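You operate a simulated robot arm through the tools that you are given. There is no shell and no other tool. Be economical: measure what you need, move in short steps, check, and stop when the job is done.

You are at the controls of a simulated robot arm. One attempt, no reset.

Task
Let the hot flat bar cool and shelve it, put the clamp on its peg, switch the extractor off.
Fine: swing the green screen open; the bar goes on the shelf under the small steel table; keep off it while it is hot.

Only the result counts: the job must be done as asked and must still hold three seconds after the hand-in. Knocking over, shifting, dropping, spilling or breaking anything else fails it.

Robot
A 7-joint arm with a fingered hand on a trunk, on a base that drives. Base frame: it is fixed to the floor where the robot stands at the start and does not move with it; the origin is under the middle of the robot, x ahead of it, y to its left, z up. Units: m, rad, N and s.
With the tool pointing down near the work surface it reaches from about 0.1 to 0.52 m from the robot's upright axis, wherever it stands. Its first joint turns from -1.204 to 3.002 rad. Places, roughly: extractor switch [0.9, 0.2, 0.8]; green screen [0.6, 0.8, 1.1]; shelf under the small steel table [0.6, 0.4, 0.4]; yellow peg on the small steel table [0.8, 0.2, 0.9]. Payload 3.2 kg.
Tool frame: the origin (TCP) lies between the finger pads and is the grasp point; the fingertips stand 0.026 m ahead of it; z points along the fingers, y is the line along which they close. The gripper opens to 0.088 m. The gripper's body begins 0.03 m behind the TCP. The gripper is a hand of 5 fingers: y runs from the thumb to the fingers, the wrist lies at [-0.016, -0.108, -0.172] in the tool frame, and closing takes about 1.5 s.
Orientation is that of the tool frame in the base frame, as a unit quaternion [x, y, z, w]. With the fingers straight down and the wrist toward the robot, the tool's x, y and z point along [0, 1, 0], [1, 0, 0] and [0, 0, -1] of the base frame.

Tools
- The arm moves only by the tool play_rows. Its argument "increments" is a list of rows, each an object of numbers (a shift or turn left out is 0, a gripper value left out holds the last): "tx", "ty", "tz": the shift along the tool's x, y, z in units of 50 mm (1.0 is 50 mm); "ax", "ay", "az": the turn, a rotation vector about the tool's x, y, z in units of 4 degrees (1.0 is 4 degrees). In form: [{"tx": .., "ty": .., "tz": .., "ax": .., "ay": .., "az": ..}, ...]. A call has 1 to 8 rows; each row shifts and turns the commanded pose from where the row before left it, along the tool's axes as they then stand. "gripper" is the opening, from 0 (shut) to 1 (fully open), set as the call begins (left out, the last holds). A call with a number of a shift or a turn outside -1 to 1 is refused whole. Rows are played at 5 a second. More than 0.05 m and 0.15 rad between two rows, or a gripper value outside its range, and nothing of the call is played. Where a pose cannot be reached the arm comes as near as it can. A force on the tool above 40 N (or 10 N above the force at the start of the call, whichever is more), or a blocked arm, ends the call early, and 0.2 s more pass. The fingers move at their own pace (about 0.072 m/s each) and stop on an object; they squeeze with about 28 N. The grip force told is the motor's: it shows also when the fingers shut on nothing. Time passes only in rows, and 0.2 s behind the last, so rows that do not move let the fingers close. It gives the time, the measured TCP pose, the force on the tool (base axes), the opening and the grip force at its end, in the units of the frame above (readings bear some noise), with the torque about the TCP (base axes, N m) and any sound that the robot's microphone picked up, and new pictures: "pictures" is both (left out), scene, wrist or none.
- Cameras (640 x 400 px; columns grow to the right, rows downward): "scene" is now at [0.1232, 0.0312, 1.3488]; the picture's right is [0.39, -0.92, 0.00], its down [-0.68, -0.29, -0.67] and it looks along [0.62, 0.26, -0.74] (base axes); focal length 252 px, centre (320, 200). "wrist" rides on the gripper at [0.067, -0.098, -0.117] in the tool frame; the picture's right is [-0.71, 0.33, -0.62], its down [-0.65, -0.65, 0.39] and it looks along [-0.28, 0.68, 0.68] (tool axes); focal length 234 px, centre (320, 200). There is no depth. A picture from a camera that has moved, and an enlarged one, comes with that camera's place and axes in the base frame and with its lens.
- slide_trunk(by): slides the trunk up (or, below 0, down) by that many m; the arm and the scene camera ride with it, the base frame stays. It gives what a move gives, with no picture.
- roll_base(legs): drives the robot by 1 to 6 legs, each [ahead, left, turn to the left] in m, m and rad, along the robot's own axes; the way and the turn of a leg run together, so that a leg with both is an arc; at most 1.5 m and 3.142 rad a leg. The arm and the cameras ride along, it lands a little off, and it stops where it bumps. It gives what a move gives, and a new picture of the scene camera.
- set_grasp(shape): the hand has 5 fingers and takes this shape, open, in about a second: jaw (thumb against the fingers, like two jaws); tri (thumb and two fingers); tip (a fingertip pinch); poke (one finger out to press); point (the index stretched); flat (the hand flat); cup (the hand cupped); fist (a fist). The gripper value then closes the fingers along that shape, each until it touches; the sizes above hold for jaw. It gives what a move gives, with no picture.
- turn_head(pan, tilt): turns the head with the scene camera to pan (to the left, within 1.501 rad either way) and tilt (down, from -0.506 to 1.204), counted from straight ahead of the robot. It gives what a move gives, and a new picture of the scene camera.
- enlarge(camera, box): a new picture of the part [left, top, right, bottom] of that camera's present view, enlarged. It takes no simulated time.
- finish_job(): hands the job in; it is judged then, once.

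Go step by step. Nothing tells you exact positions but the pictures and the camera data: compare them with the known pose of the tool, close in by small moves and look again before you grip or let go. The budget is 120 turns and 260 pictures, counting those below and the enlarged ones. Unless the task says otherwise, let go and move clear before handing in, and close with one line.

The tools are called after ">>>" by a JSON object that holds its "op" and its "data". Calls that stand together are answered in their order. play_rows: Moves the arm, as the interface text tells. Its arguments: {"type":"object","properties":{"increments":{"type":"array"},"gripper":{"type":"number"},"pictures":{"type":"string","enum":["both","scene","wrist","none"]}},"required":["increments"]} The other tools are called the same way: slide_trunk (by) slides the trunk up or down; set_grasp (shape) gives the hand a shape; roll_base (legs) drives the base; turn_head (pan, tilt) turns the head that bears the scene camera; enlarge (camera, box) takes an enlarged picture of a part of a camera's view; finish_job () hands the job in.

At the start:

```text
clock: 0.0
eef_pos: [0.2734, 0.1891, 1.1138]
orientation: [0.706, 0.708, -0.001, 0.0]
force: [0.6, -0.3, 0.5]
ft_torque: [0.02, 0.04, -0.01]
grip_width: 0.0881
finger_force: 0.1
shape: jaw
trunk travel left (down, up): [-0.675, 0.165]
robot x, y, heading: [0.002, 0.0006, -0.0]
head pan, tilt: [0.398, 0.834]
```

scene: 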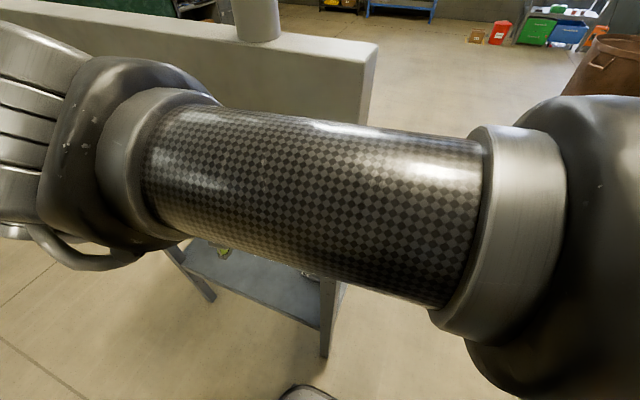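
wrist: 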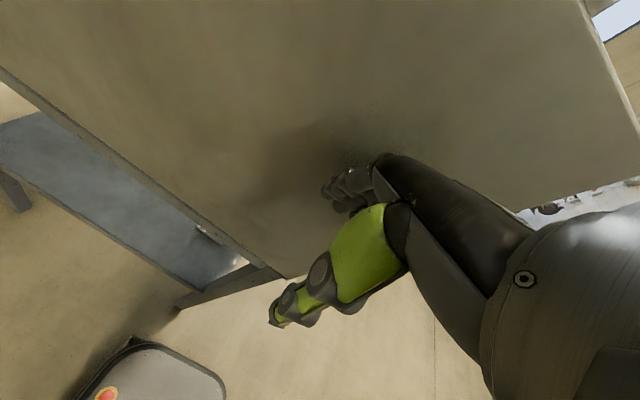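

The arm blocks most of the scene view, and a wall-like panel stands ahead with a low blue table behind it. I'll look around with the head first.

>>> {"op": "turn_head", "data": {"pan": 0.9, "tilt": 0.5}}

>>> {"op": "turn_head", "data": {"pan": 0.0, "tilt": 0.6}}

```text
clock: 0.9
eef_pos: [0.2727, 0.1894, 1.1132]
orientation: [0.707, 0.707, 0.0, 0.0]
force: [0.6, -0.1, 0.0]
ft_torque: [0.04, -0.02, 0.0]
grip_width: 0.0877
finger_force: 0.1
shape: jaw
trunk travel left (down, up): [-0.675, 0.165]
robot x, y, heading: [-0.0025, 0.0007, -0.002]
head pan, tilt: [0.901, 0.499]
camera scene: at [0.107, 0.0719, 1.3775], right [0.78, -0.62, 0.0], down [-0.3, -0.38, -0.88], along [0.55, 0.69, -0.48], focal length 252 px, centre (320, 200)
```

scene: 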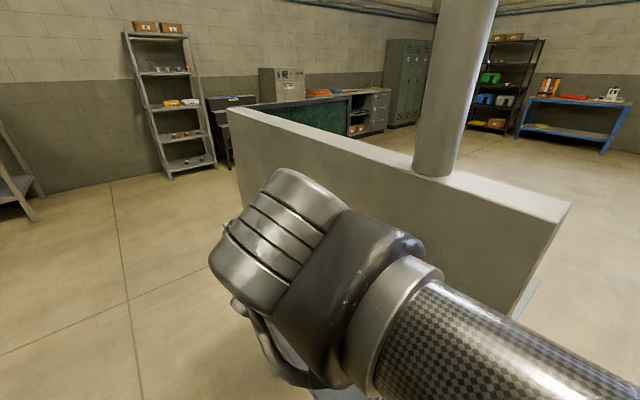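

```text
clock: 2.1
eef_pos: [0.2732, 0.1904, 1.1144]
orientation: [0.708, 0.707, 0.0, 0.0]
force: [0.2, 0.3, -0.1]
ft_torque: [0.01, -0.01, -0.02]
grip_width: 0.0876
finger_force: 0.1
shape: jaw
trunk travel left (down, up): [-0.675, 0.165]
robot x, y, heading: [-0.0002, 0.0023, 0.001]
head pan, tilt: [0.0, 0.6]
camera scene: at [0.1388, 0.0008, 1.3685], right [0.0, -1.0, 0.0], down [-0.56, 0.0, -0.83], along [0.83, 0.0, -0.56], focal length 252 px, centre (320, 200)
```

scene: 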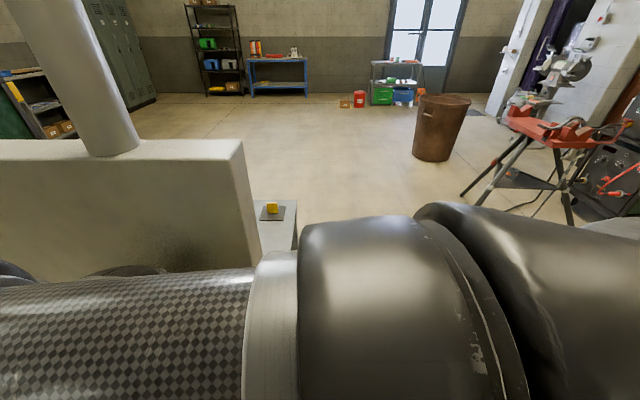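

The beige box with the pipe is the extractor hood over the table, and it hides the work. I'll back off and look from there.

>>> {"op": "roll_base", "data": {"legs": [[-0.6, 0, 0]]}}

>>> {"op": "turn_head", "data": {"pan": 0.45, "tilt": 0.45}}

```text
clock: 5.5
eef_pos: [-0.3244, 0.1883, 1.1131]
orientation: [0.709, 0.705, -0.001, 0.0]
force: [-0.7, -1.0, -0.5]
ft_torque: [-0.01, 0.0, -0.01]
grip_width: 0.088
finger_force: 0.1
shape: jaw
trunk travel left (down, up): [-0.675, 0.165]
robot x, y, heading: [-0.598, 0.0018, -0.011]
head pan, tilt: [0.0, 0.6]
camera scene: at [-0.4594, 0.0017, 1.3685], right [-0.01, -1.0, 0.0], down [-0.56, 0.0, -0.83], along [0.83, -0.01, -0.56], focal length 252 px, centre (320, 200)
```

scene: 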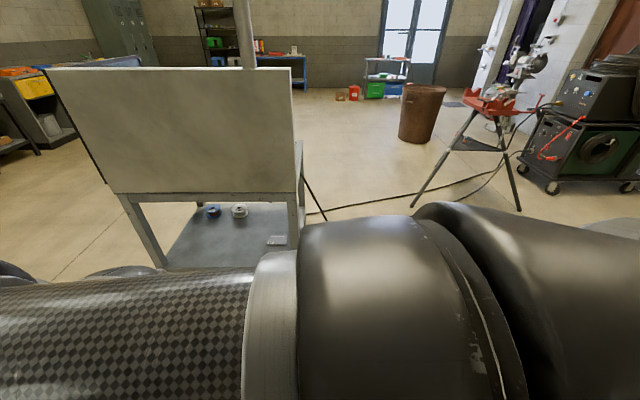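

```text
clock: 6.4
eef_pos: [-0.3242, 0.19, 1.1127]
orientation: [0.709, 0.705, 0.0, 0.0]
force: [0.0, 0.3, 0.2]
ft_torque: [-0.03, 0.01, 0.01]
grip_width: 0.0877
finger_force: 0.1
shape: jaw
trunk travel left (down, up): [-0.675, 0.165]
robot x, y, heading: [-0.5989, 0.0064, -0.006]
head pan, tilt: [0.45, 0.45]
camera scene: at [-0.4645, 0.0416, 1.382], right [0.43, -0.9, 0.0], down [-0.39, -0.19, -0.9], along [0.81, 0.39, -0.44], focal length 252 px, centre (320, 200)
```

scene: 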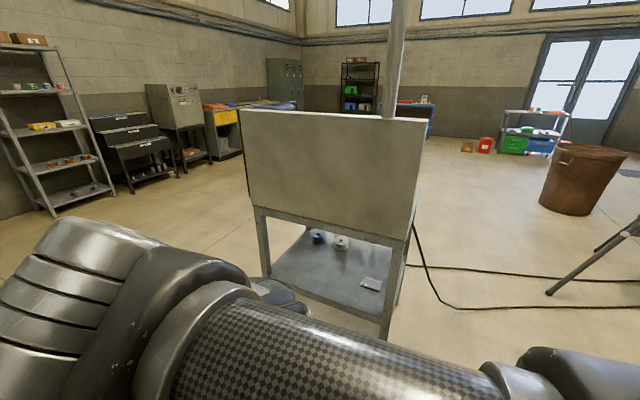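

The extractor's back plate is at about x=0.37, with y from 0.08 to 0.79. I'll drive round to the right side and look left across the table.

>>> {"op": "roll_base", "data": {"legs": [[0, -0.75, 0], [1.3, 0, 0], [0, 0, 1.57]]}}

>>> {"op": "turn_head", "data": {"pan": 0.0, "tilt": 0.35}}

```text
clock: 8.3
eef_pos: [-0.3169, -0.0127, 1.1135]
orientation: [0.72, 0.694, 0.0, -0.001]
force: [0.8, -0.3, 0.2]
ft_torque: [0.02, 0.0, 0.01]
grip_width: 0.0877
finger_force: 0.0
shape: jaw
trunk travel left (down, up): [-0.675, 0.165]
robot x, y, heading: [-0.5978, -0.1917, -0.037]
head pan, tilt: [0.45, 0.45]
stopped in leg 1: the robot was blocked; the commanded pose is now the measured one
camera scene: at [-0.462, -0.1563, 1.382], right [0.4, -0.92, 0.0], down [-0.4, -0.17, -0.9], along [0.82, 0.36, -0.44], focal length 252 px, centre (320, 200)
```

scene: 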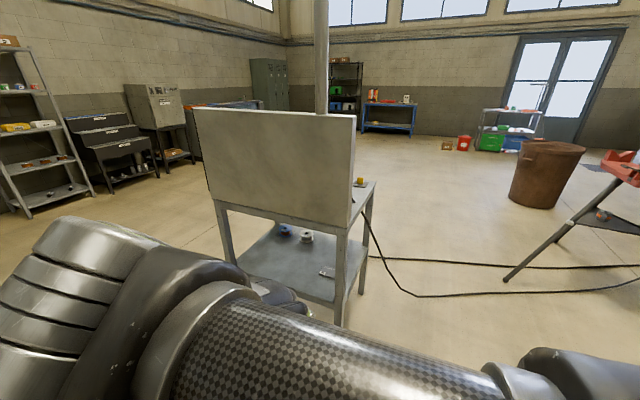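

```text
clock: 9.2
eef_pos: [-0.319, -0.0118, 1.1143]
orientation: [0.719, 0.695, 0.0, -0.001]
force: [-0.4, -0.4, 0.1]
ft_torque: [0.02, 0.0, -0.02]
grip_width: 0.0878
finger_force: 0.0
shape: jaw
trunk travel left (down, up): [-0.675, 0.165]
robot x, y, heading: [-0.5993, -0.1903, -0.037]
head pan, tilt: [0.0, 0.351]
camera scene: at [-0.4538, -0.1952, 1.3912], right [-0.04, -1.0, 0.0], down [-0.34, 0.01, -0.94], along [0.94, -0.03, -0.34], focal length 252 px, centre (320, 200)
```

scene: 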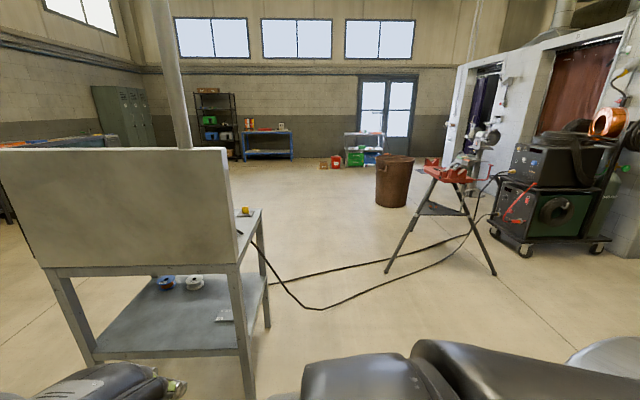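

Something stopped the base on its right, so I'll look that way.

>>> {"op": "turn_head", "data": {"pan": -1.2, "tilt": 0.7}}

```text
clock: 10.6
eef_pos: [-0.3178, -0.0122, 1.1149]
orientation: [0.72, 0.694, 0.001, -0.001]
force: [0.4, -0.1, -0.7]
ft_torque: [-0.02, -0.02, 0.0]
grip_width: 0.0878
finger_force: 0.1
shape: jaw
trunk travel left (down, up): [-0.675, 0.165]
robot x, y, heading: [-0.5985, -0.1934, -0.034]
head pan, tilt: [-1.201, 0.7]
camera scene: at [-0.5191, -0.2719, 1.3599], right [-0.95, -0.33, 0.0], down [-0.21, 0.61, -0.77], along [0.25, -0.72, -0.64], focal length 252 px, centre (320, 200)
```

scene: 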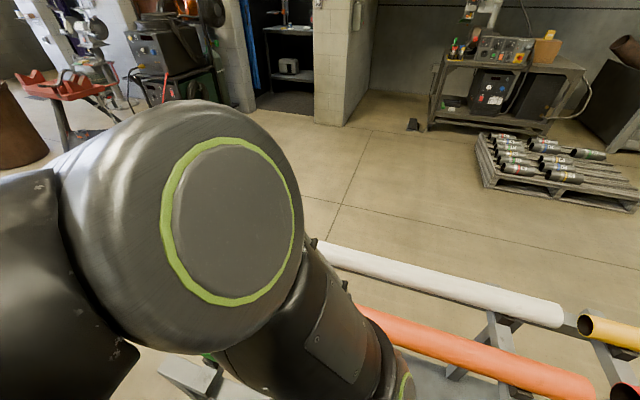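

A pipe rack is on the right. I'll go ahead past it and look right again.

>>> {"op": "roll_base", "data": {"legs": [[0, 0.12, 0.036], [0.55, 0, 0]]}}

>>> {"op": "turn_head", "data": {"pan": -0.9, "tilt": 0.75}}

```text
clock: 14.6
eef_pos: [0.2245, 0.1169, 1.1136]
orientation: [0.707, 0.707, 0.001, 0.0]
force: [-1.1, 0.4, 0.0]
ft_torque: [-0.01, 0.02, 0.0]
grip_width: 0.0876
finger_force: 0.1
shape: jaw
trunk travel left (down, up): [-0.675, 0.165]
robot x, y, heading: [-0.0469, -0.0718, 0.001]
head pan, tilt: [-1.201, 0.7]
camera scene: at [0.0342, -0.1505, 1.3599], right [-0.93, -0.36, 0.0], down [-0.23, 0.6, -0.76], along [0.27, -0.71, -0.64], focal length 252 px, centre (320, 200)
```

scene: 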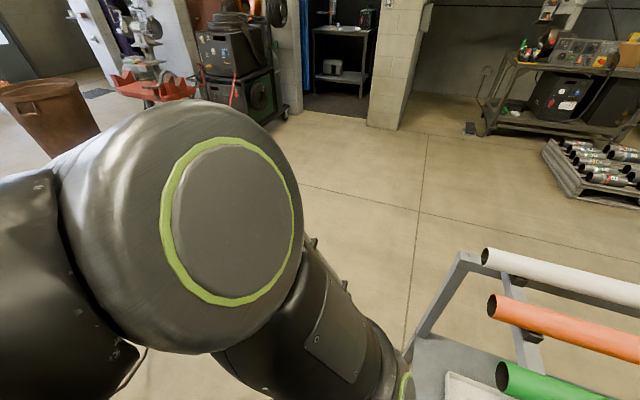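

```text
clock: 15.4
eef_pos: [0.2259, 0.1191, 1.1131]
orientation: [0.708, 0.706, 0.001, -0.001]
force: [0.4, 0.1, 0.1]
ft_torque: [-0.02, -0.01, 0.02]
grip_width: 0.0878
finger_force: 0.2
shape: jaw
trunk travel left (down, up): [-0.675, 0.165]
robot x, y, heading: [-0.0461, -0.0722, -0.002]
head pan, tilt: [-0.901, 0.75]
camera scene: at [0.0545, -0.1364, 1.3556], right [-0.79, -0.62, 0.0], down [-0.42, 0.54, -0.73], along [0.45, -0.57, -0.68], focal length 252 px, centre (320, 200)
```

scene: 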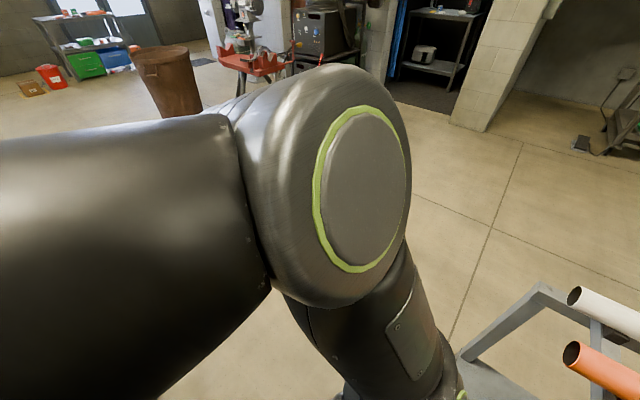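

The rack ends near x=-0.15. I'll bring the hand to the robot's centreline, then slip diagonally between the rack and the table.

>>> {"op": "play_rows", "data": {"increments": [{"tx": -1}, {"tx": -1}, {"tx": -1}, {"tx": -1}, {"tx": -1}], "pictures": "none"}}

>>> {"op": "roll_base", "data": {"legs": [[0.16, -0.16, 0], [0.4, -0.45, 0], [0.1, -0.05, 0.8], [0, 0, 0.77]]}}

>>> {"op": "turn_head", "data": {"pan": 0.0, "tilt": 0.4}}

```text
clock: 16.6
eef_pos: [0.2246, -0.1345, 1.1115]
orientation: [0.707, 0.707, 0.0, -0.001]
force: [0.1, -0.8, 0.6]
ft_torque: [0.02, -0.03, 0.03]
grip_width: 0.0878
finger_force: 0.0
shape: jaw
trunk travel left (down, up): [-0.675, 0.165]
robot x, y, heading: [-0.0467, -0.0719, 0.001]
head pan, tilt: [-0.901, 0.75]
```

```text
clock: 25.5
eef_pos: [0.683, -0.4235, 1.1121]
orientation: [0.004, 1.0, 0.0, -0.001]
force: [0.0, 0.3, 1.3]
ft_torque: [0.01, 0.05, 0.0]
grip_width: 0.0879
finger_force: 0.0
shape: jaw
trunk travel left (down, up): [-0.675, 0.165]
robot x, y, heading: [0.6172, -0.6928, 1.564]
head pan, tilt: [-0.901, 0.75]
camera scene: at [0.6873, -0.5932, 1.3556], right [0.61, -0.79, 0.0], down [-0.54, -0.42, -0.73], along [0.58, 0.45, -0.68], focal length 252 px, centre (320, 200)
```

scene: 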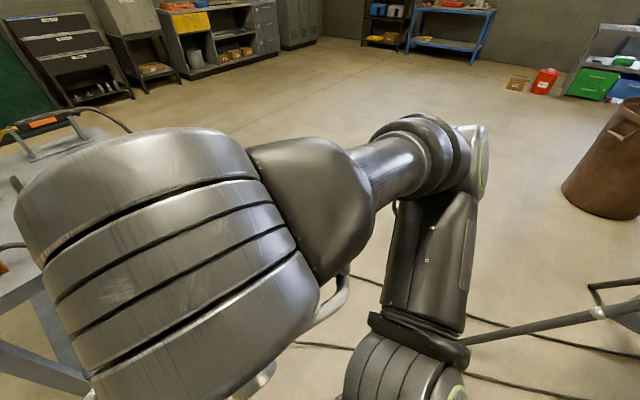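

```text
clock: 26.7
eef_pos: [0.6832, -0.4237, 1.1116]
orientation: [0.005, 1.0, 0.0, 0.0]
force: [0.4, -1.0, 0.7]
ft_torque: [-0.01, 0.02, 0.0]
grip_width: 0.088
finger_force: 0.1
shape: jaw
trunk travel left (down, up): [-0.675, 0.165]
robot x, y, heading: [0.6208, -0.6941, 1.559]
head pan, tilt: [0.0, 0.4]
camera scene: at [0.623, -0.5514, 1.3867], right [1.0, -0.01, 0.0], down [0.0, -0.39, -0.92], along [0.01, 0.92, -0.39], focal length 252 px, centre (320, 200)
```

scene: 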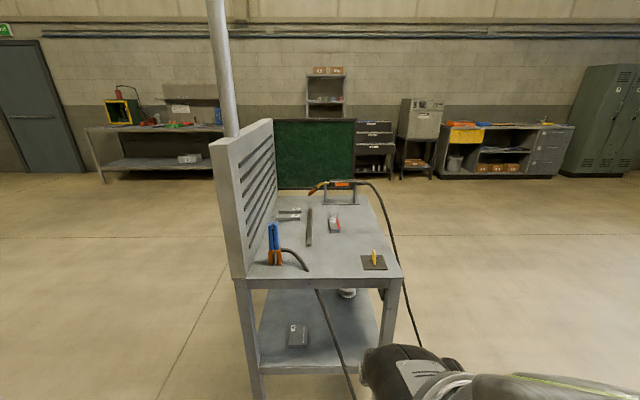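

Now it is clear: the downdraft wall with slots, bars on the table, a blue/orange clamp, a yellow peg, a green screen at the far end, and another holder with a torch. I'll enlarge.

>>> {"op": "enlarge", "data": {"camera": "scene", "box": [200, 170, 440, 320]}}

>>> {"op": "enlarge", "data": {"camera": "scene", "box": [220, 260, 420, 385]}}

```text
2.67 times, centred on (320, 245) of scene
camera zoom: at [0.623, -0.5514, 1.3867], right [1.0, -0.01, 0.0], down [0.0, -0.39, -0.92], along [0.01, 0.92, -0.39], focal length 672 px, centre (320, 80)
```

zoom: 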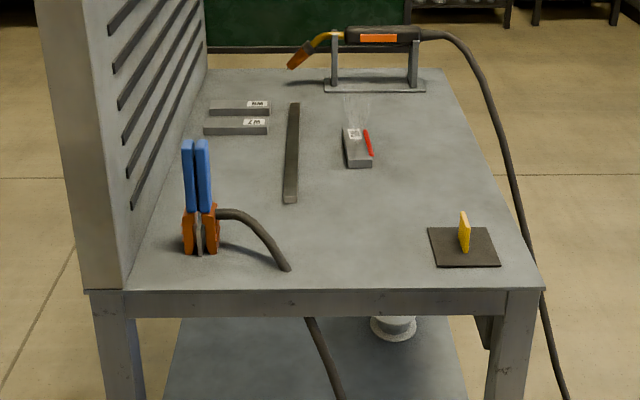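

```text
3.20 times, centred on (320, 322) of scene
camera zoom: at [0.623, -0.5514, 1.3867], right [1.0, -0.01, 0.0], down [0.0, -0.39, -0.92], along [0.01, 0.92, -0.39], focal length 806 px, centre (320, -192)
```

zoom: 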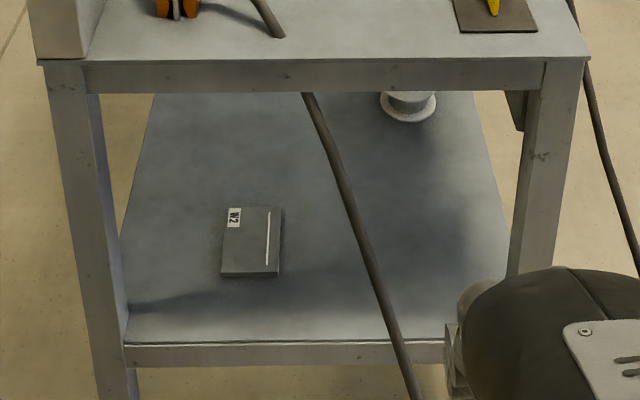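

The smoking short bar with the red pencil sits at about (0.70, 0.42). The clamp is near (0.48, 0.16), the peg near (0.815, 0.15), and the table top is at z≈0.85. I'll move closer to see details.

>>> {"op": "roll_base", "data": {"legs": [[0.3, 0, 0]]}}

>>> {"op": "turn_head", "data": {"pan": 0.0, "tilt": 0.75}}

>>> {"op": "enlarge", "data": {"camera": "scene", "box": [160, 100, 320, 200]}}

>>> {"op": "enlarge", "data": {"camera": "scene", "box": [300, 70, 460, 170]}}

```text
clock: 28.7
eef_pos: [0.6855, -0.1171, 1.1114]
orientation: [0.004, 1.0, 0.0, -0.001]
force: [-0.3, 0.0, -0.5]
ft_torque: [-0.06, 0.01, 0.03]
grip_width: 0.0878
finger_force: 0.1
shape: jaw
trunk travel left (down, up): [-0.675, 0.165]
robot x, y, heading: [0.6244, -0.388, 1.562]
head pan, tilt: [0.0, 0.4]
camera scene: at [0.6253, -0.2459, 1.3867], right [1.0, -0.01, 0.0], down [0.0, -0.39, -0.92], along [0.01, 0.92, -0.39], focal length 252 px, centre (320, 200)
```

scene: 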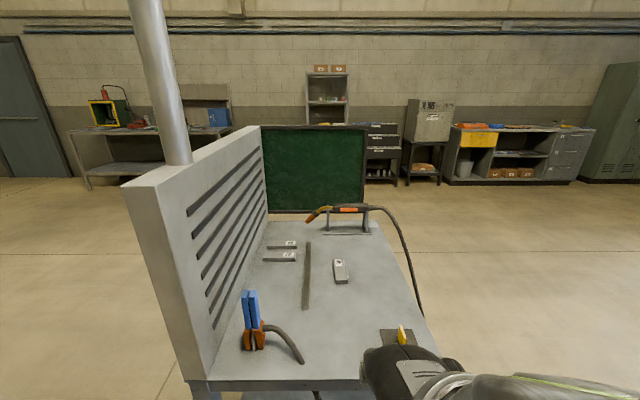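

```text
clock: 29.6
eef_pos: [0.6863, -0.12, 1.1114]
orientation: [0.004, 1.0, 0.0, -0.001]
force: [0.1, 0.1, -0.1]
ft_torque: [-0.01, -0.03, 0.01]
grip_width: 0.0879
finger_force: 0.1
shape: jaw
trunk travel left (down, up): [-0.675, 0.165]
robot x, y, heading: [0.6256, -0.3906, 1.564]
head pan, tilt: [0.0, 0.75]
camera scene: at [0.6252, -0.2562, 1.3557], right [1.0, -0.01, 0.0], down [-0.01, -0.68, -0.73], along [0.01, 0.73, -0.68], focal length 252 px, centre (320, 200)
```

scene: 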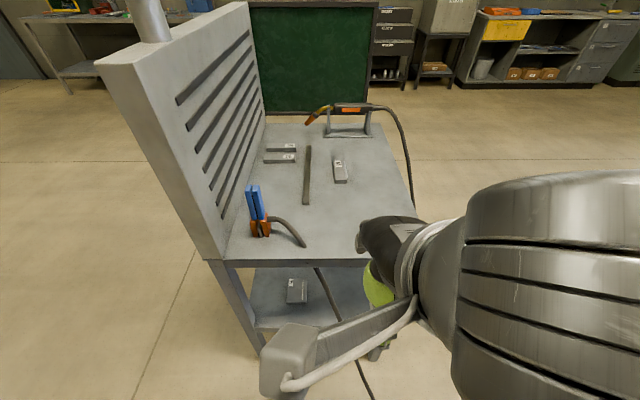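

```text
4.00 times, centred on (240, 150) of scene
camera zoom: at [0.6252, -0.2562, 1.3557], right [1.0, -0.01, 0.0], down [-0.01, -0.68, -0.73], along [0.01, 0.73, -0.68], focal length 1008 px, centre (640, 400)
```

zoom: 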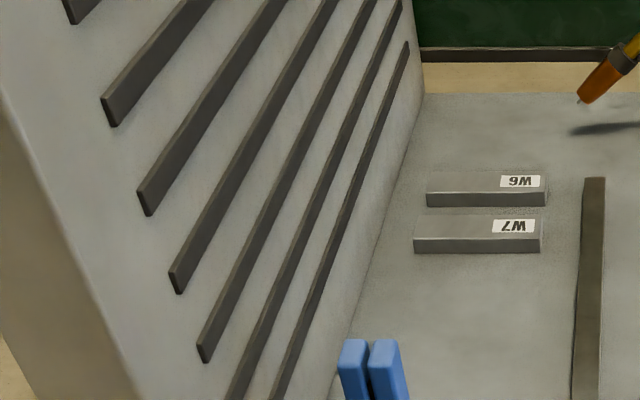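

```text
4.00 times, centred on (380, 120) of scene
camera zoom: at [0.6252, -0.2562, 1.3557], right [1.0, -0.01, 0.0], down [-0.01, -0.68, -0.73], along [0.01, 0.73, -0.68], focal length 1008 px, centre (80, 520)
```

zoom: 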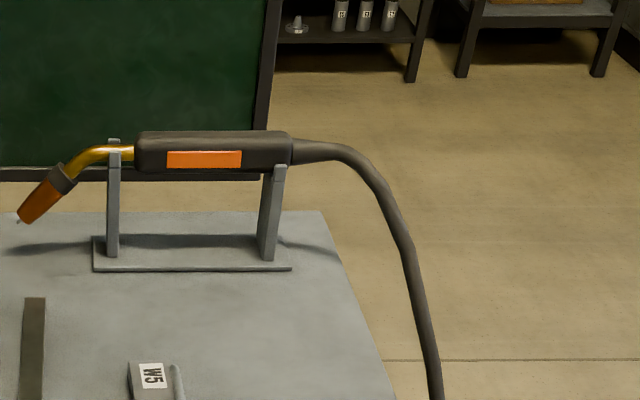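

>>> {"op": "enlarge", "data": {"camera": "scene", "box": [290, 135, 370, 215]}}

>>> {"op": "enlarge", "data": {"camera": "scene", "box": [220, 170, 320, 250]}}

>>> {"op": "enlarge", "data": {"camera": "scene", "box": [240, 250, 380, 338]}}

```text
5.00 times, centred on (330, 175) of scene
camera zoom: at [0.6252, -0.2562, 1.3557], right [1.0, -0.01, 0.0], down [-0.01, -0.68, -0.73], along [0.01, 0.73, -0.68], focal length 1259 px, centre (270, 325)
```

zoom: 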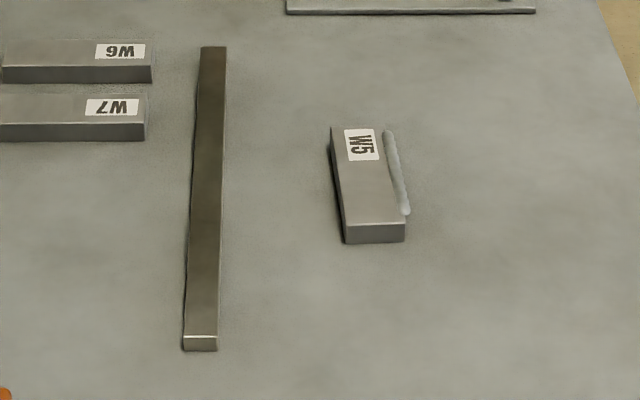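

```text
5.00 times, centred on (270, 210) of scene
camera zoom: at [0.6252, -0.2562, 1.3557], right [1.0, -0.01, 0.0], down [-0.01, -0.68, -0.73], along [0.01, 0.73, -0.68], focal length 1259 px, centre (570, 150)
```

zoom: 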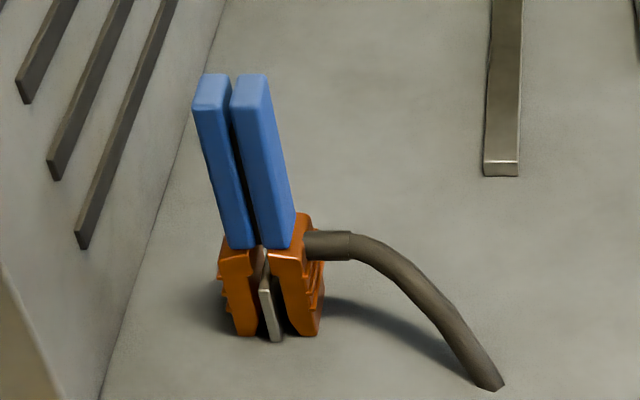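

```text
4.55 times, centred on (310, 294) of scene
camera zoom: at [0.6252, -0.2562, 1.3557], right [1.0, -0.01, 0.0], down [-0.01, -0.68, -0.73], along [0.01, 0.73, -0.68], focal length 1145 px, centre (366, -227)
```

zoom: 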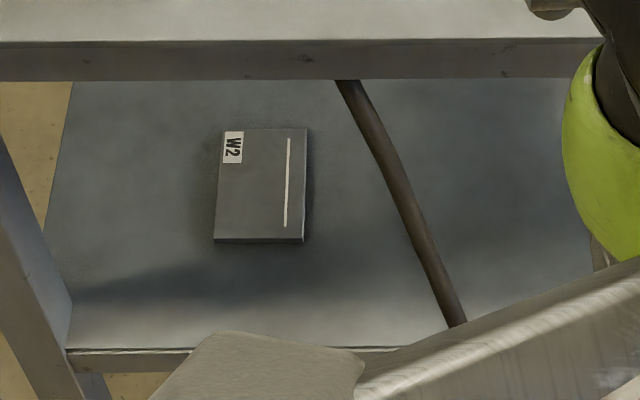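

W5 is the hot one: its weld bead glowed red and shimmered, and it's already fading. I'll do the clamp first while it cools, after checking how much clearance the base has to the table.

>>> {"op": "turn_head", "data": {"pan": 0.5, "tilt": 1.2}}

```text
clock: 30.5
eef_pos: [0.6866, -0.1186, 1.112]
orientation: [0.003, 1.0, -0.001, -0.002]
force: [0.3, -0.1, 0.8]
ft_torque: [0.01, 0.03, 0.02]
grip_width: 0.0879
finger_force: 0.0
shape: jaw
trunk travel left (down, up): [-0.675, 0.165]
robot x, y, heading: [0.6203, -0.3905, 1.563]
head pan, tilt: [0.499, 1.201]
camera scene: at [0.5982, -0.2896, 1.3239], right [0.88, 0.47, 0.0], down [0.44, -0.82, -0.36], along [-0.17, 0.32, -0.93], focal length 252 px, centre (320, 200)
```

scene: 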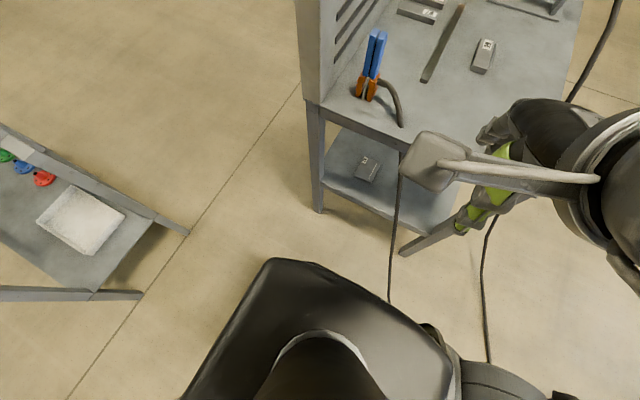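

The base front reaches only about 0.14 m ahead of the axis, so there is room. I'll move to about (0.5, -0.2), where both clamp and peg are in reach.

>>> {"op": "roll_base", "data": {"legs": [[0, 0.12, 0], [0.18, 0, 0]]}}

>>> {"op": "turn_head", "data": {"pan": -0.35, "tilt": 0.9}}

```text
clock: 32.9
eef_pos: [0.5695, 0.0656, 1.1111]
orientation: [0.006, 1.0, 0.0, -0.002]
force: [-0.1, 0.0, -0.1]
ft_torque: [-0.05, 0.01, -0.02]
grip_width: 0.0877
finger_force: 0.0
shape: jaw
trunk travel left (down, up): [-0.675, 0.165]
robot x, y, heading: [0.5082, -0.2081, 1.564]
head pan, tilt: [0.499, 1.201]
camera scene: at [0.4817, -0.1051, 1.3238], right [0.88, 0.47, 0.0], down [0.44, -0.82, -0.36], along [-0.17, 0.32, -0.93], focal length 252 px, centre (320, 200)
```

scene: 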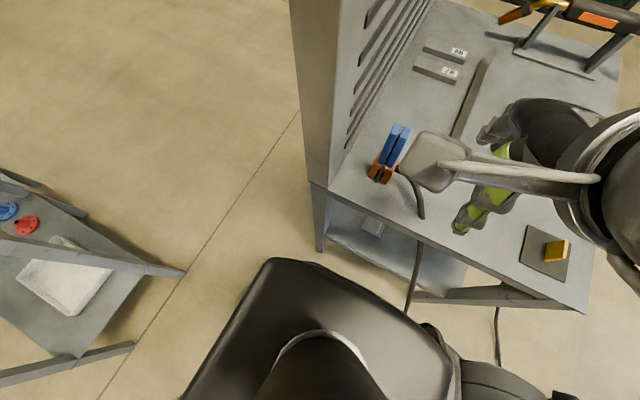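

```text
clock: 34.0
eef_pos: [0.5698, 0.0649, 1.1113]
orientation: [0.006, 1.0, 0.0, -0.001]
force: [0.2, 0.5, 1.2]
ft_torque: [-0.03, -0.02, 0.01]
grip_width: 0.0875
finger_force: 0.0
shape: jaw
trunk travel left (down, up): [-0.675, 0.165]
robot x, y, heading: [0.5023, -0.21, 1.559]
head pan, tilt: [-0.351, 0.901]
camera scene: at [0.5347, -0.0846, 1.3437], right [0.94, -0.35, 0.0], down [-0.28, -0.73, -0.62], along [0.22, 0.58, -0.78], focal length 252 px, centre (320, 200)
```

scene: 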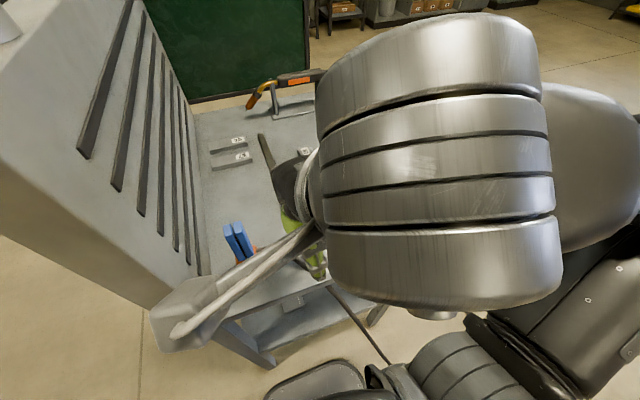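

>>> {"op": "turn_head", "data": {"pan": 0.45, "tilt": 1.0}}

>>> {"op": "enlarge", "data": {"camera": "scene", "box": [480, 230, 640, 330]}}

>>> {"op": "enlarge", "data": {"camera": "scene", "box": [300, 120, 460, 220]}}

```text
clock: 35.1
eef_pos: [0.5702, 0.0654, 1.1119]
orientation: [0.005, 1.0, 0.0, -0.001]
force: [0.4, 0.4, 0.2]
ft_torque: [-0.01, 0.01, 0.0]
grip_width: 0.088
finger_force: 0.0
shape: jaw
trunk travel left (down, up): [-0.675, 0.165]
robot x, y, heading: [0.5056, -0.2025, 1.56]
head pan, tilt: [0.45, 1.0]
camera scene: at [0.4785, -0.092, 1.3365], right [0.91, 0.42, 0.0], down [0.36, -0.76, -0.54], along [-0.23, 0.49, -0.84], focal length 252 px, centre (320, 200)
```

scene: 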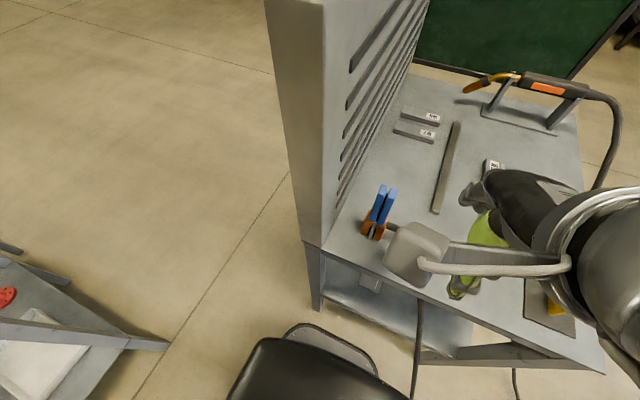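

```text
4.00 times, centred on (560, 280) of scene
camera zoom: at [0.4785, -0.092, 1.3365], right [0.91, 0.42, 0.0], down [0.36, -0.76, -0.54], along [-0.23, 0.49, -0.84], focal length 1008 px, centre (-640, -120)
```

zoom: 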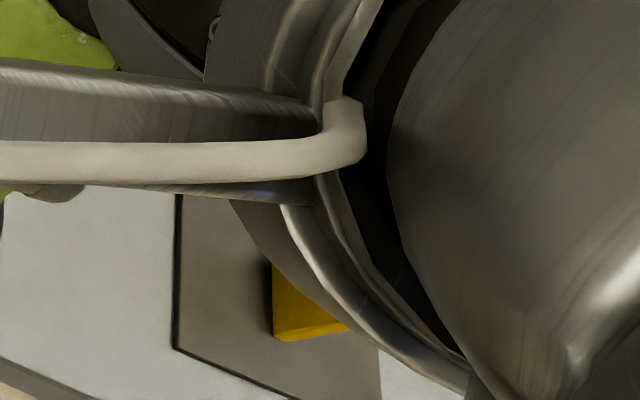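

```text
4.00 times, centred on (380, 170) of scene
camera zoom: at [0.4785, -0.092, 1.3365], right [0.91, 0.42, 0.0], down [0.36, -0.76, -0.54], along [-0.23, 0.49, -0.84], focal length 1008 px, centre (80, 320)
```

zoom: 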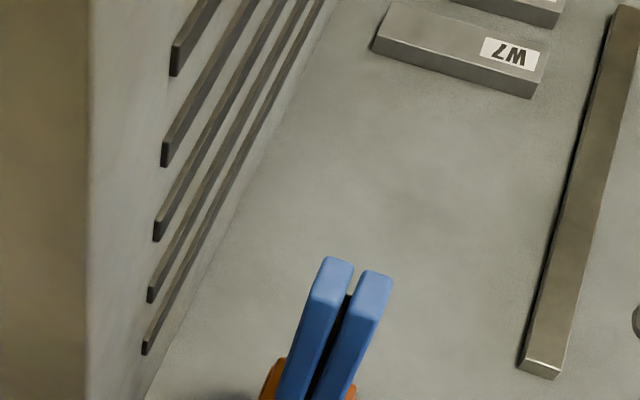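

The clamp's handles are side by side along x, and the peg is a thin tab facing the same way. So I need the hand turned so it closes along x with the wrist on the right, away from the wall.

>>> {"op": "play_rows", "data": {"increments": [{"az": -1}, {"az": -1}, {"az": -1}, {"az": -1}, {"az": -1}, {"az": -1}, {"az": -1}, {"az": -1}], "pictures": "none"}}

>>> {"op": "play_rows", "data": {"increments": [{"az": -1}, {"az": -1}, {"az": -1}, {"az": -1}, {"az": -1}, {"az": -1}, {"az": -1}, {"az": -1}], "pictures": "none"}}

>>> {"op": "play_rows", "data": {"increments": [{"az": -1}, {"az": -1}, {"az": -1}, {"az": -1}, {"az": -1}, {"az": -1}, {"az": -0.6}], "pictures": "both"}}

```text
clock: 37.0
eef_pos: [0.5698, 0.0653, 1.1121]
orientation: [-0.271, 0.962, 0.0, -0.001]
force: [0.0, -0.3, -0.1]
ft_torque: [0.02, -0.01, 0.0]
grip_width: 0.0879
finger_force: 0.1
shape: jaw
trunk travel left (down, up): [-0.675, 0.165]
robot x, y, heading: [0.5062, -0.207, 1.559]
head pan, tilt: [0.45, 1.0]
```

```text
clock: 38.8
eef_pos: [0.5675, 0.0659, 1.1107]
orientation: [-0.511, 0.859, -0.002, 0.004]
force: [0.3, 0.5, 0.1]
ft_torque: [-0.01, 0.01, -0.03]
grip_width: 0.0878
finger_force: 0.1
shape: jaw
trunk travel left (down, up): [-0.675, 0.165]
robot x, y, heading: [0.5086, -0.2054, 1.557]
head pan, tilt: [0.45, 1.0]
```

```text
clock: 40.4
eef_pos: [0.5165, 0.0389, 1.1251]
orientation: [-0.685, 0.728, -0.013, 0.015]
force: [-0.5, -0.2, 0.6]
ft_torque: [0.01, 0.03, 0.03]
grip_width: 0.088
finger_force: 0.2
shape: jaw
out of reach, approached as far as the arm can: row 1, 3, 4, 5, 6, 7
trunk travel left (down, up): [-0.675, 0.165]
robot x, y, heading: [0.5069, -0.205, 1.561]
head pan, tilt: [0.45, 1.0]
camera scene: at [0.4782, -0.092, 1.3365], right [0.91, 0.42, 0.0], down [0.36, -0.76, -0.54], along [-0.23, 0.49, -0.84], focal length 252 px, centre (320, 200)
camera wrist: at [0.6063, -0.0356, 1.2467], right [-0.31, 0.73, 0.61], down [0.71, 0.61, -0.36], along [-0.64, 0.32, -0.7], focal length 234 px, centre (320, 200)
```

scene: 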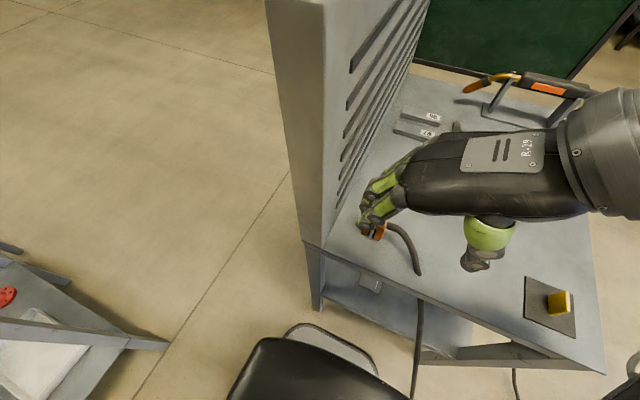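
wrist: 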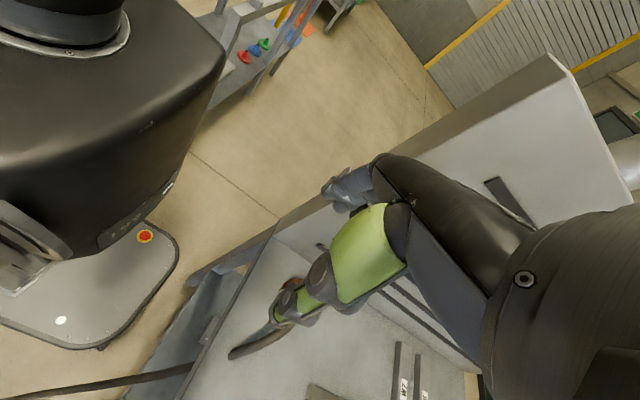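

The pose is slightly out of reach here. I'll move the commanded point over the clamp, which is farther ahead, and see whether it becomes reachable.

>>> {"op": "play_rows", "data": {"increments": [{"tx": -1, "ty": 0}, {"tx": -1, "ty": 0.5}, {"ty": 0.6}, {"ty": 0.6}, {}], "pictures": "both"}}

```text
refused: row 2 steps farther than a row can; nothing moved
```

>>> {"op": "play_rows", "data": {"increments": [{"tx": -1}, {"tx": -1}, {"ty": 0.6}, {"ty": 0.6}, {"ty": 0.6}, {}], "pictures": "both"}}

```text
clock: 41.4
eef_pos: [0.4488, 0.0808, 1.1379]
orientation: [-0.682, 0.731, -0.007, 0.017]
force: [38.9, -3.7, 6.4]
ft_torque: [0.12, 0.61, -0.47]
grip_width: 0.07
finger_force: 0.1
shape: jaw
out of reach, approached as far as the arm can: row 1, 2
trunk travel left (down, up): [-0.675, 0.165]
robot x, y, heading: [0.5087, -0.2061, 1.549]
head pan, tilt: [0.45, 1.0]
stopped in row 5: the force on the tool passed its limit at 48 N (the readings are from after the stop); the commanded pose is now the measured one
camera scene: at [0.4924, -0.0946, 1.3371], right [0.91, 0.42, -0.01], down [0.35, -0.76, -0.55], along [-0.24, 0.49, -0.84], focal length 252 px, centre (320, 200)
camera wrist: at [0.5372, 0.0041, 1.2562], right [-0.3, 0.72, 0.62], down [0.71, 0.61, -0.36], along [-0.64, 0.33, -0.7], focal length 234 px, centre (320, 200)
```

scene: 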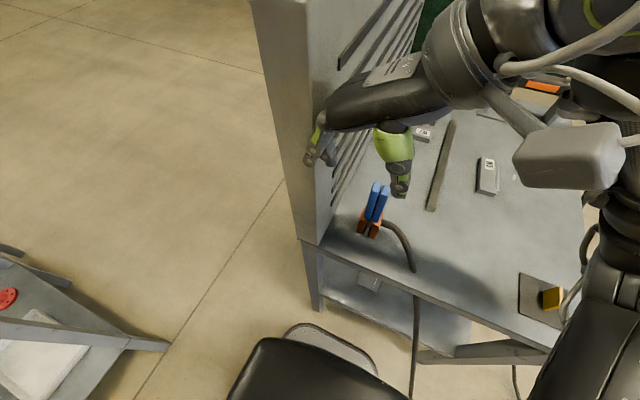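
wrist: 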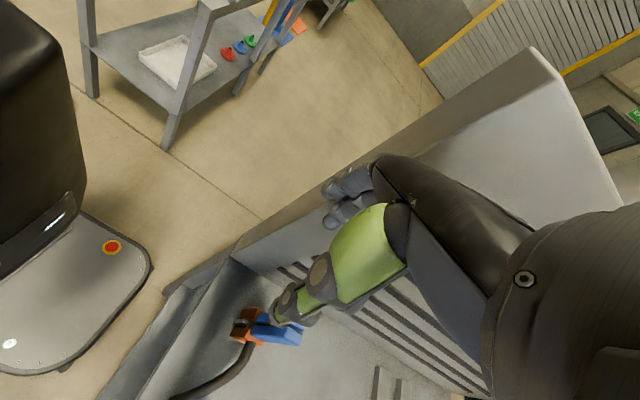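

The fingers touched the extractor wall because the command had followed the arm's actual pose. I'll back off to +x right away.

>>> {"op": "play_rows", "data": {"increments": [{"ty": -0.6}, {"ty": -0.6}], "pictures": "none"}}

>>> {"op": "play_rows", "data": {"increments": [{"tx": -0.8}, {"tx": -0.8}, {}], "pictures": "both"}}

```text
clock: 42.0
eef_pos: [0.4939, 0.0728, 1.1365]
orientation: [-0.683, 0.73, -0.009, 0.016]
force: [0.0, 0.2, -0.3]
ft_torque: [0.03, 0.04, 0.02]
grip_width: 0.0878
finger_force: 0.0
shape: jaw
out of reach, approached as far as the arm can: row 2
trunk travel left (down, up): [-0.675, 0.165]
robot x, y, heading: [0.5115, -0.208, 1.56]
head pan, tilt: [0.45, 1.0]
```

```text
clock: 42.8
eef_pos: [0.4676, 0.0889, 1.1406]
orientation: [-0.682, 0.731, -0.013, 0.016]
force: [0.4, -0.5, 0.3]
ft_torque: [-0.02, 0.04, 0.02]
grip_width: 0.0879
finger_force: 0.0
shape: jaw
out of reach, approached as far as the arm can: row 1, 2
trunk travel left (down, up): [-0.675, 0.165]
robot x, y, heading: [0.5064, -0.2054, 1.556]
head pan, tilt: [0.45, 1.0]
camera scene: at [0.4797, -0.0921, 1.3365], right [0.91, 0.42, 0.0], down [0.36, -0.76, -0.54], along [-0.23, 0.49, -0.84], focal length 252 px, centre (320, 200)
camera wrist: at [0.556, 0.0133, 1.2612], right [-0.31, 0.73, 0.62], down [0.71, 0.6, -0.36], along [-0.63, 0.33, -0.7], focal length 234 px, centre (320, 200)
```

scene: 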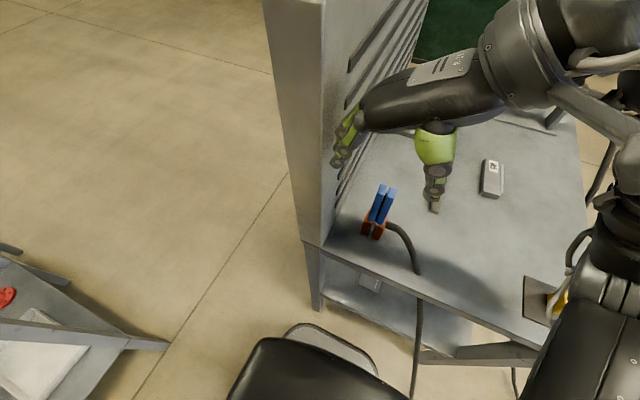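
wrist: 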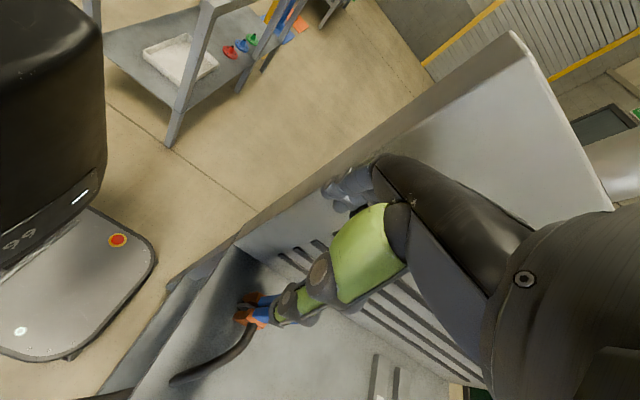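

This hand yaw is beyond the wrist's limit with the forearm coming from the right. Reaching forward horizontally instead (fingers toward +y, still closing along x) suits the arm better, so I'll pitch the hand up while drawing back.

>>> {"op": "play_rows", "data": {"increments": [{"ay": -1, "ty": -0.4}, {"ay": -1, "ty": -0.4}, {"ay": -1, "ty": -0.2}, {"ay": -1}, {"ay": -1}, {"ay": -1}, {"ay": -1}, {"ay": -1}], "pictures": "none"}}

>>> {"op": "play_rows", "data": {"increments": [{"ay": -1}, {"ay": -1}, {"ay": -1}, {"ay": -1}, {"ay": -1}, {"ay": -1}, {"ay": -1}, {"ay": -1}], "pictures": "both"}}

```text
clock: 44.6
eef_pos: [0.4759, 0.0366, 1.1398]
orientation: [-0.659, 0.698, 0.178, 0.217]
force: [-0.2, -0.1, -0.5]
ft_torque: [-0.04, 0.0, 0.01]
grip_width: 0.0881
finger_force: 0.1
shape: jaw
out of reach, approached as far as the arm can: row 1, 2, 3, 4, 5, 6, 7, 8
trunk travel left (down, up): [-0.675, 0.165]
robot x, y, heading: [0.5067, -0.2038, 1.555]
head pan, tilt: [0.45, 1.0]
```

```text
clock: 46.4
eef_pos: [0.4703, 0.0258, 1.1533]
orientation: [-0.586, 0.644, 0.325, 0.37]
force: [-0.6, 0.1, 0.3]
ft_torque: [0.0, 0.0, 0.01]
grip_width: 0.0878
finger_force: 0.1
shape: jaw
out of reach, approached as far as the arm can: row 1, 3, 4, 5, 6, 7, 8
trunk travel left (down, up): [-0.675, 0.165]
robot x, y, heading: [0.5088, -0.2079, 1.557]
head pan, tilt: [0.45, 1.0]
camera scene: at [0.4811, -0.0914, 1.3365], right [0.92, 0.4, 0.0], down [0.33, -0.77, -0.54], along [-0.21, 0.5, -0.84], focal length 252 px, centre (320, 200)
camera wrist: at [0.5527, -0.12, 1.1574], right [-0.36, -0.13, 0.92], down [0.71, 0.6, 0.37], along [-0.6, 0.79, -0.12], focal length 234 px, centre (320, 200)
```

scene: 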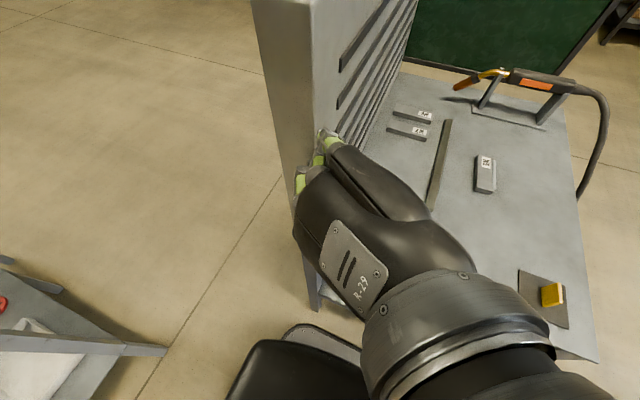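
wrist: 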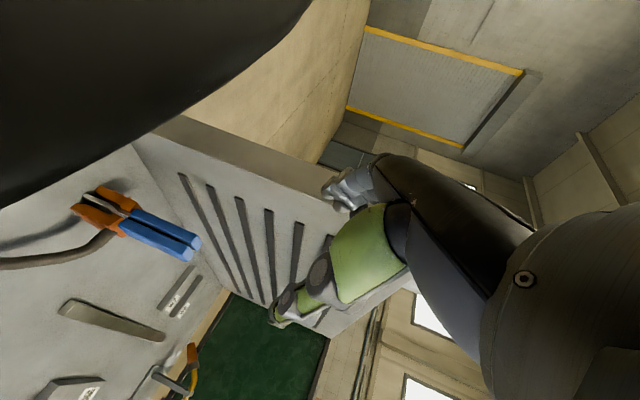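

The wrist is now too close to the robot's body. I'll back the base by 0.1 m so the arm has room, then finish the pitch.

>>> {"op": "roll_base", "data": {"legs": [[-0.12, 0, 0]]}}

>>> {"op": "play_rows", "data": {"increments": [{"ay": -1, "tz": 0.5}, {"ay": -1, "tz": 0.5}, {"ay": -1, "tz": 0.5}, {"ay": -1}, {"ay": -1}, {"ay": -1}, {"ay": -1}], "pictures": "both"}}

```text
clock: 47.6
eef_pos: [0.4676, -0.0951, 1.1558]
orientation: [-0.582, 0.646, 0.329, 0.37]
force: [0.4, 0.2, -0.3]
ft_torque: [0.03, 0.0, 0.01]
grip_width: 0.088
finger_force: 0.0
shape: jaw
trunk travel left (down, up): [-0.675, 0.165]
robot x, y, heading: [0.5067, -0.3239, 1.551]
head pan, tilt: [0.45, 1.0]
camera scene: at [0.4796, -0.2119, 1.3365], right [0.92, 0.4, 0.0], down [0.33, -0.77, -0.54], along [-0.21, 0.5, -0.84], focal length 252 px, centre (320, 200)
```

scene: 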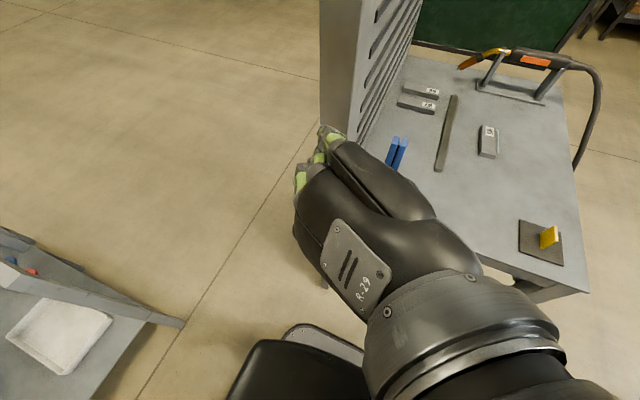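

```text
clock: 48.5
eef_pos: [0.4772, -0.0903, 1.1599]
orientation: [-0.566, 0.655, 0.326, 0.38]
force: [-0.3, -0.7, 0.3]
ft_torque: [-0.02, 0.04, 0.0]
grip_width: 0.0881
finger_force: 0.1
shape: jaw
out of reach, approached as far as the arm can: row 1, 2, 3, 4
trunk travel left (down, up): [-0.675, 0.165]
robot x, y, heading: [0.5064, -0.3273, 1.557]
head pan, tilt: [0.45, 1.0]
stopped in row 4: the arm was blocked; the commanded pose is now the measured one
camera scene: at [0.478, -0.2117, 1.3364], right [0.91, 0.42, 0.0], down [0.35, -0.76, -0.54], along [-0.23, 0.49, -0.84], focal length 252 px, centre (320, 200)
camera wrist: at [0.5535, -0.2387, 1.1611], right [-0.36, -0.14, 0.92], down [0.74, 0.56, 0.37], along [-0.57, 0.82, -0.1], focal length 234 px, centre (320, 200)
```

scene: 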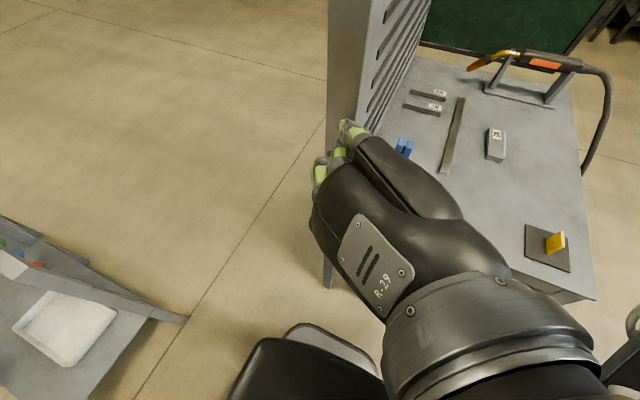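
wrist: 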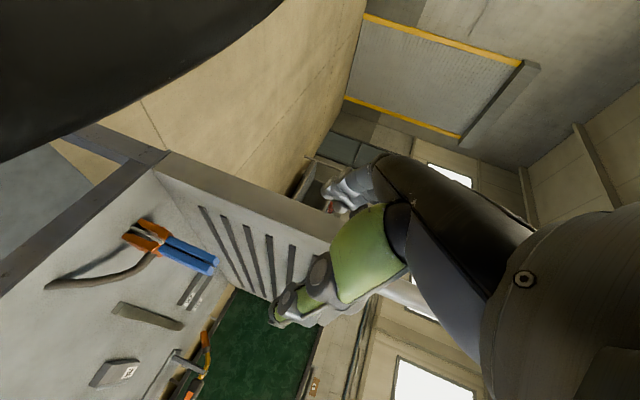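

The arm is jammed near its own body. I'll try a pure forward translation without rotating to free it.

>>> {"op": "play_rows", "data": {"increments": [{"tx": -0.5, "tz": 0.84}, {"tx": -0.5, "tz": 0.84}, {}], "pictures": "none"}}

>>> {"op": "play_rows", "data": {"increments": [{"tx": 0.84, "tz": 0.5}, {"tx": 0.84, "tz": 0.5}, {}], "pictures": "none"}}

```text
clock: 49.3
eef_pos: [0.4755, -0.0883, 1.1579]
orientation: [-0.566, 0.654, 0.328, 0.38]
force: [0.3, -0.1, -0.3]
ft_torque: [0.0, -0.04, 0.02]
grip_width: 0.0879
finger_force: 0.1
shape: jaw
out of reach, approached as far as the arm can: row 1, 2
trunk travel left (down, up): [-0.675, 0.165]
robot x, y, heading: [0.5021, -0.3236, 1.554]
head pan, tilt: [0.45, 1.0]
```

```text
clock: 50.0
eef_pos: [0.4541, -0.0853, 1.1797]
orientation: [-0.529, 0.683, 0.395, 0.312]
force: [-0.4, 0.3, 0.4]
ft_torque: [0.02, -0.02, 0.01]
grip_width: 0.088
finger_force: 0.1
shape: jaw
out of reach, approached as far as the arm can: row 1, 2
trunk travel left (down, up): [-0.675, 0.165]
robot x, y, heading: [0.5068, -0.3275, 1.551]
head pan, tilt: [0.45, 1.0]
stopped in row 3: the arm was blocked; the commanded pose is now the measured one
```

>>> {"op": "play_rows", "data": {"increments": [{"ty": -1}, {"ty": -1}, {"ty": -1}, {}], "pictures": "none"}}

>>> {"op": "turn_head", "data": {"pan": -0.3, "tilt": 1.0}}

```text
clock: 51.0
eef_pos: [0.5117, -0.1331, 1.1987]
orientation: [-0.53, 0.681, 0.395, 0.314]
force: [-0.2, 0.1, -0.7]
ft_torque: [-0.01, -0.01, -0.02]
grip_width: 0.088
finger_force: 0.1
shape: jaw
out of reach, approached as far as the arm can: row 1, 2, 3
trunk travel left (down, up): [-0.675, 0.165]
robot x, y, heading: [0.5044, -0.3273, 1.557]
head pan, tilt: [0.45, 1.0]
```

```text
clock: 52.0
eef_pos: [0.5121, -0.132, 1.1983]
orientation: [-0.53, 0.681, 0.395, 0.315]
force: [-0.1, -0.8, -0.2]
ft_torque: [0.0, -0.02, 0.01]
grip_width: 0.0878
finger_force: 0.1
shape: jaw
trunk travel left (down, up): [-0.675, 0.165]
robot x, y, heading: [0.5042, -0.3255, 1.556]
head pan, tilt: [-0.3, 1.0]
camera scene: at [0.5287, -0.2091, 1.3365], right [0.95, -0.31, 0.0], down [-0.26, -0.8, -0.54], along [0.17, 0.51, -0.84], focal length 252 px, centre (320, 200)
```

scene: 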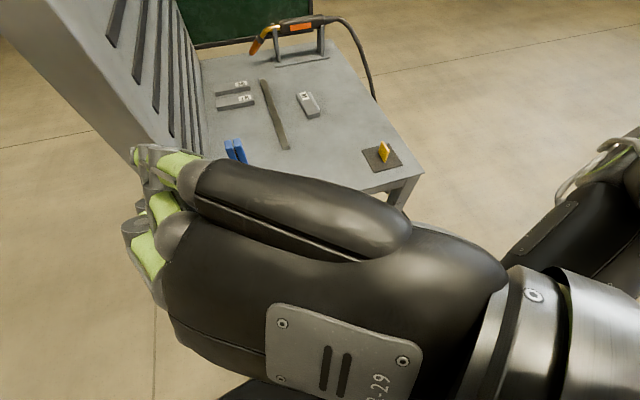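

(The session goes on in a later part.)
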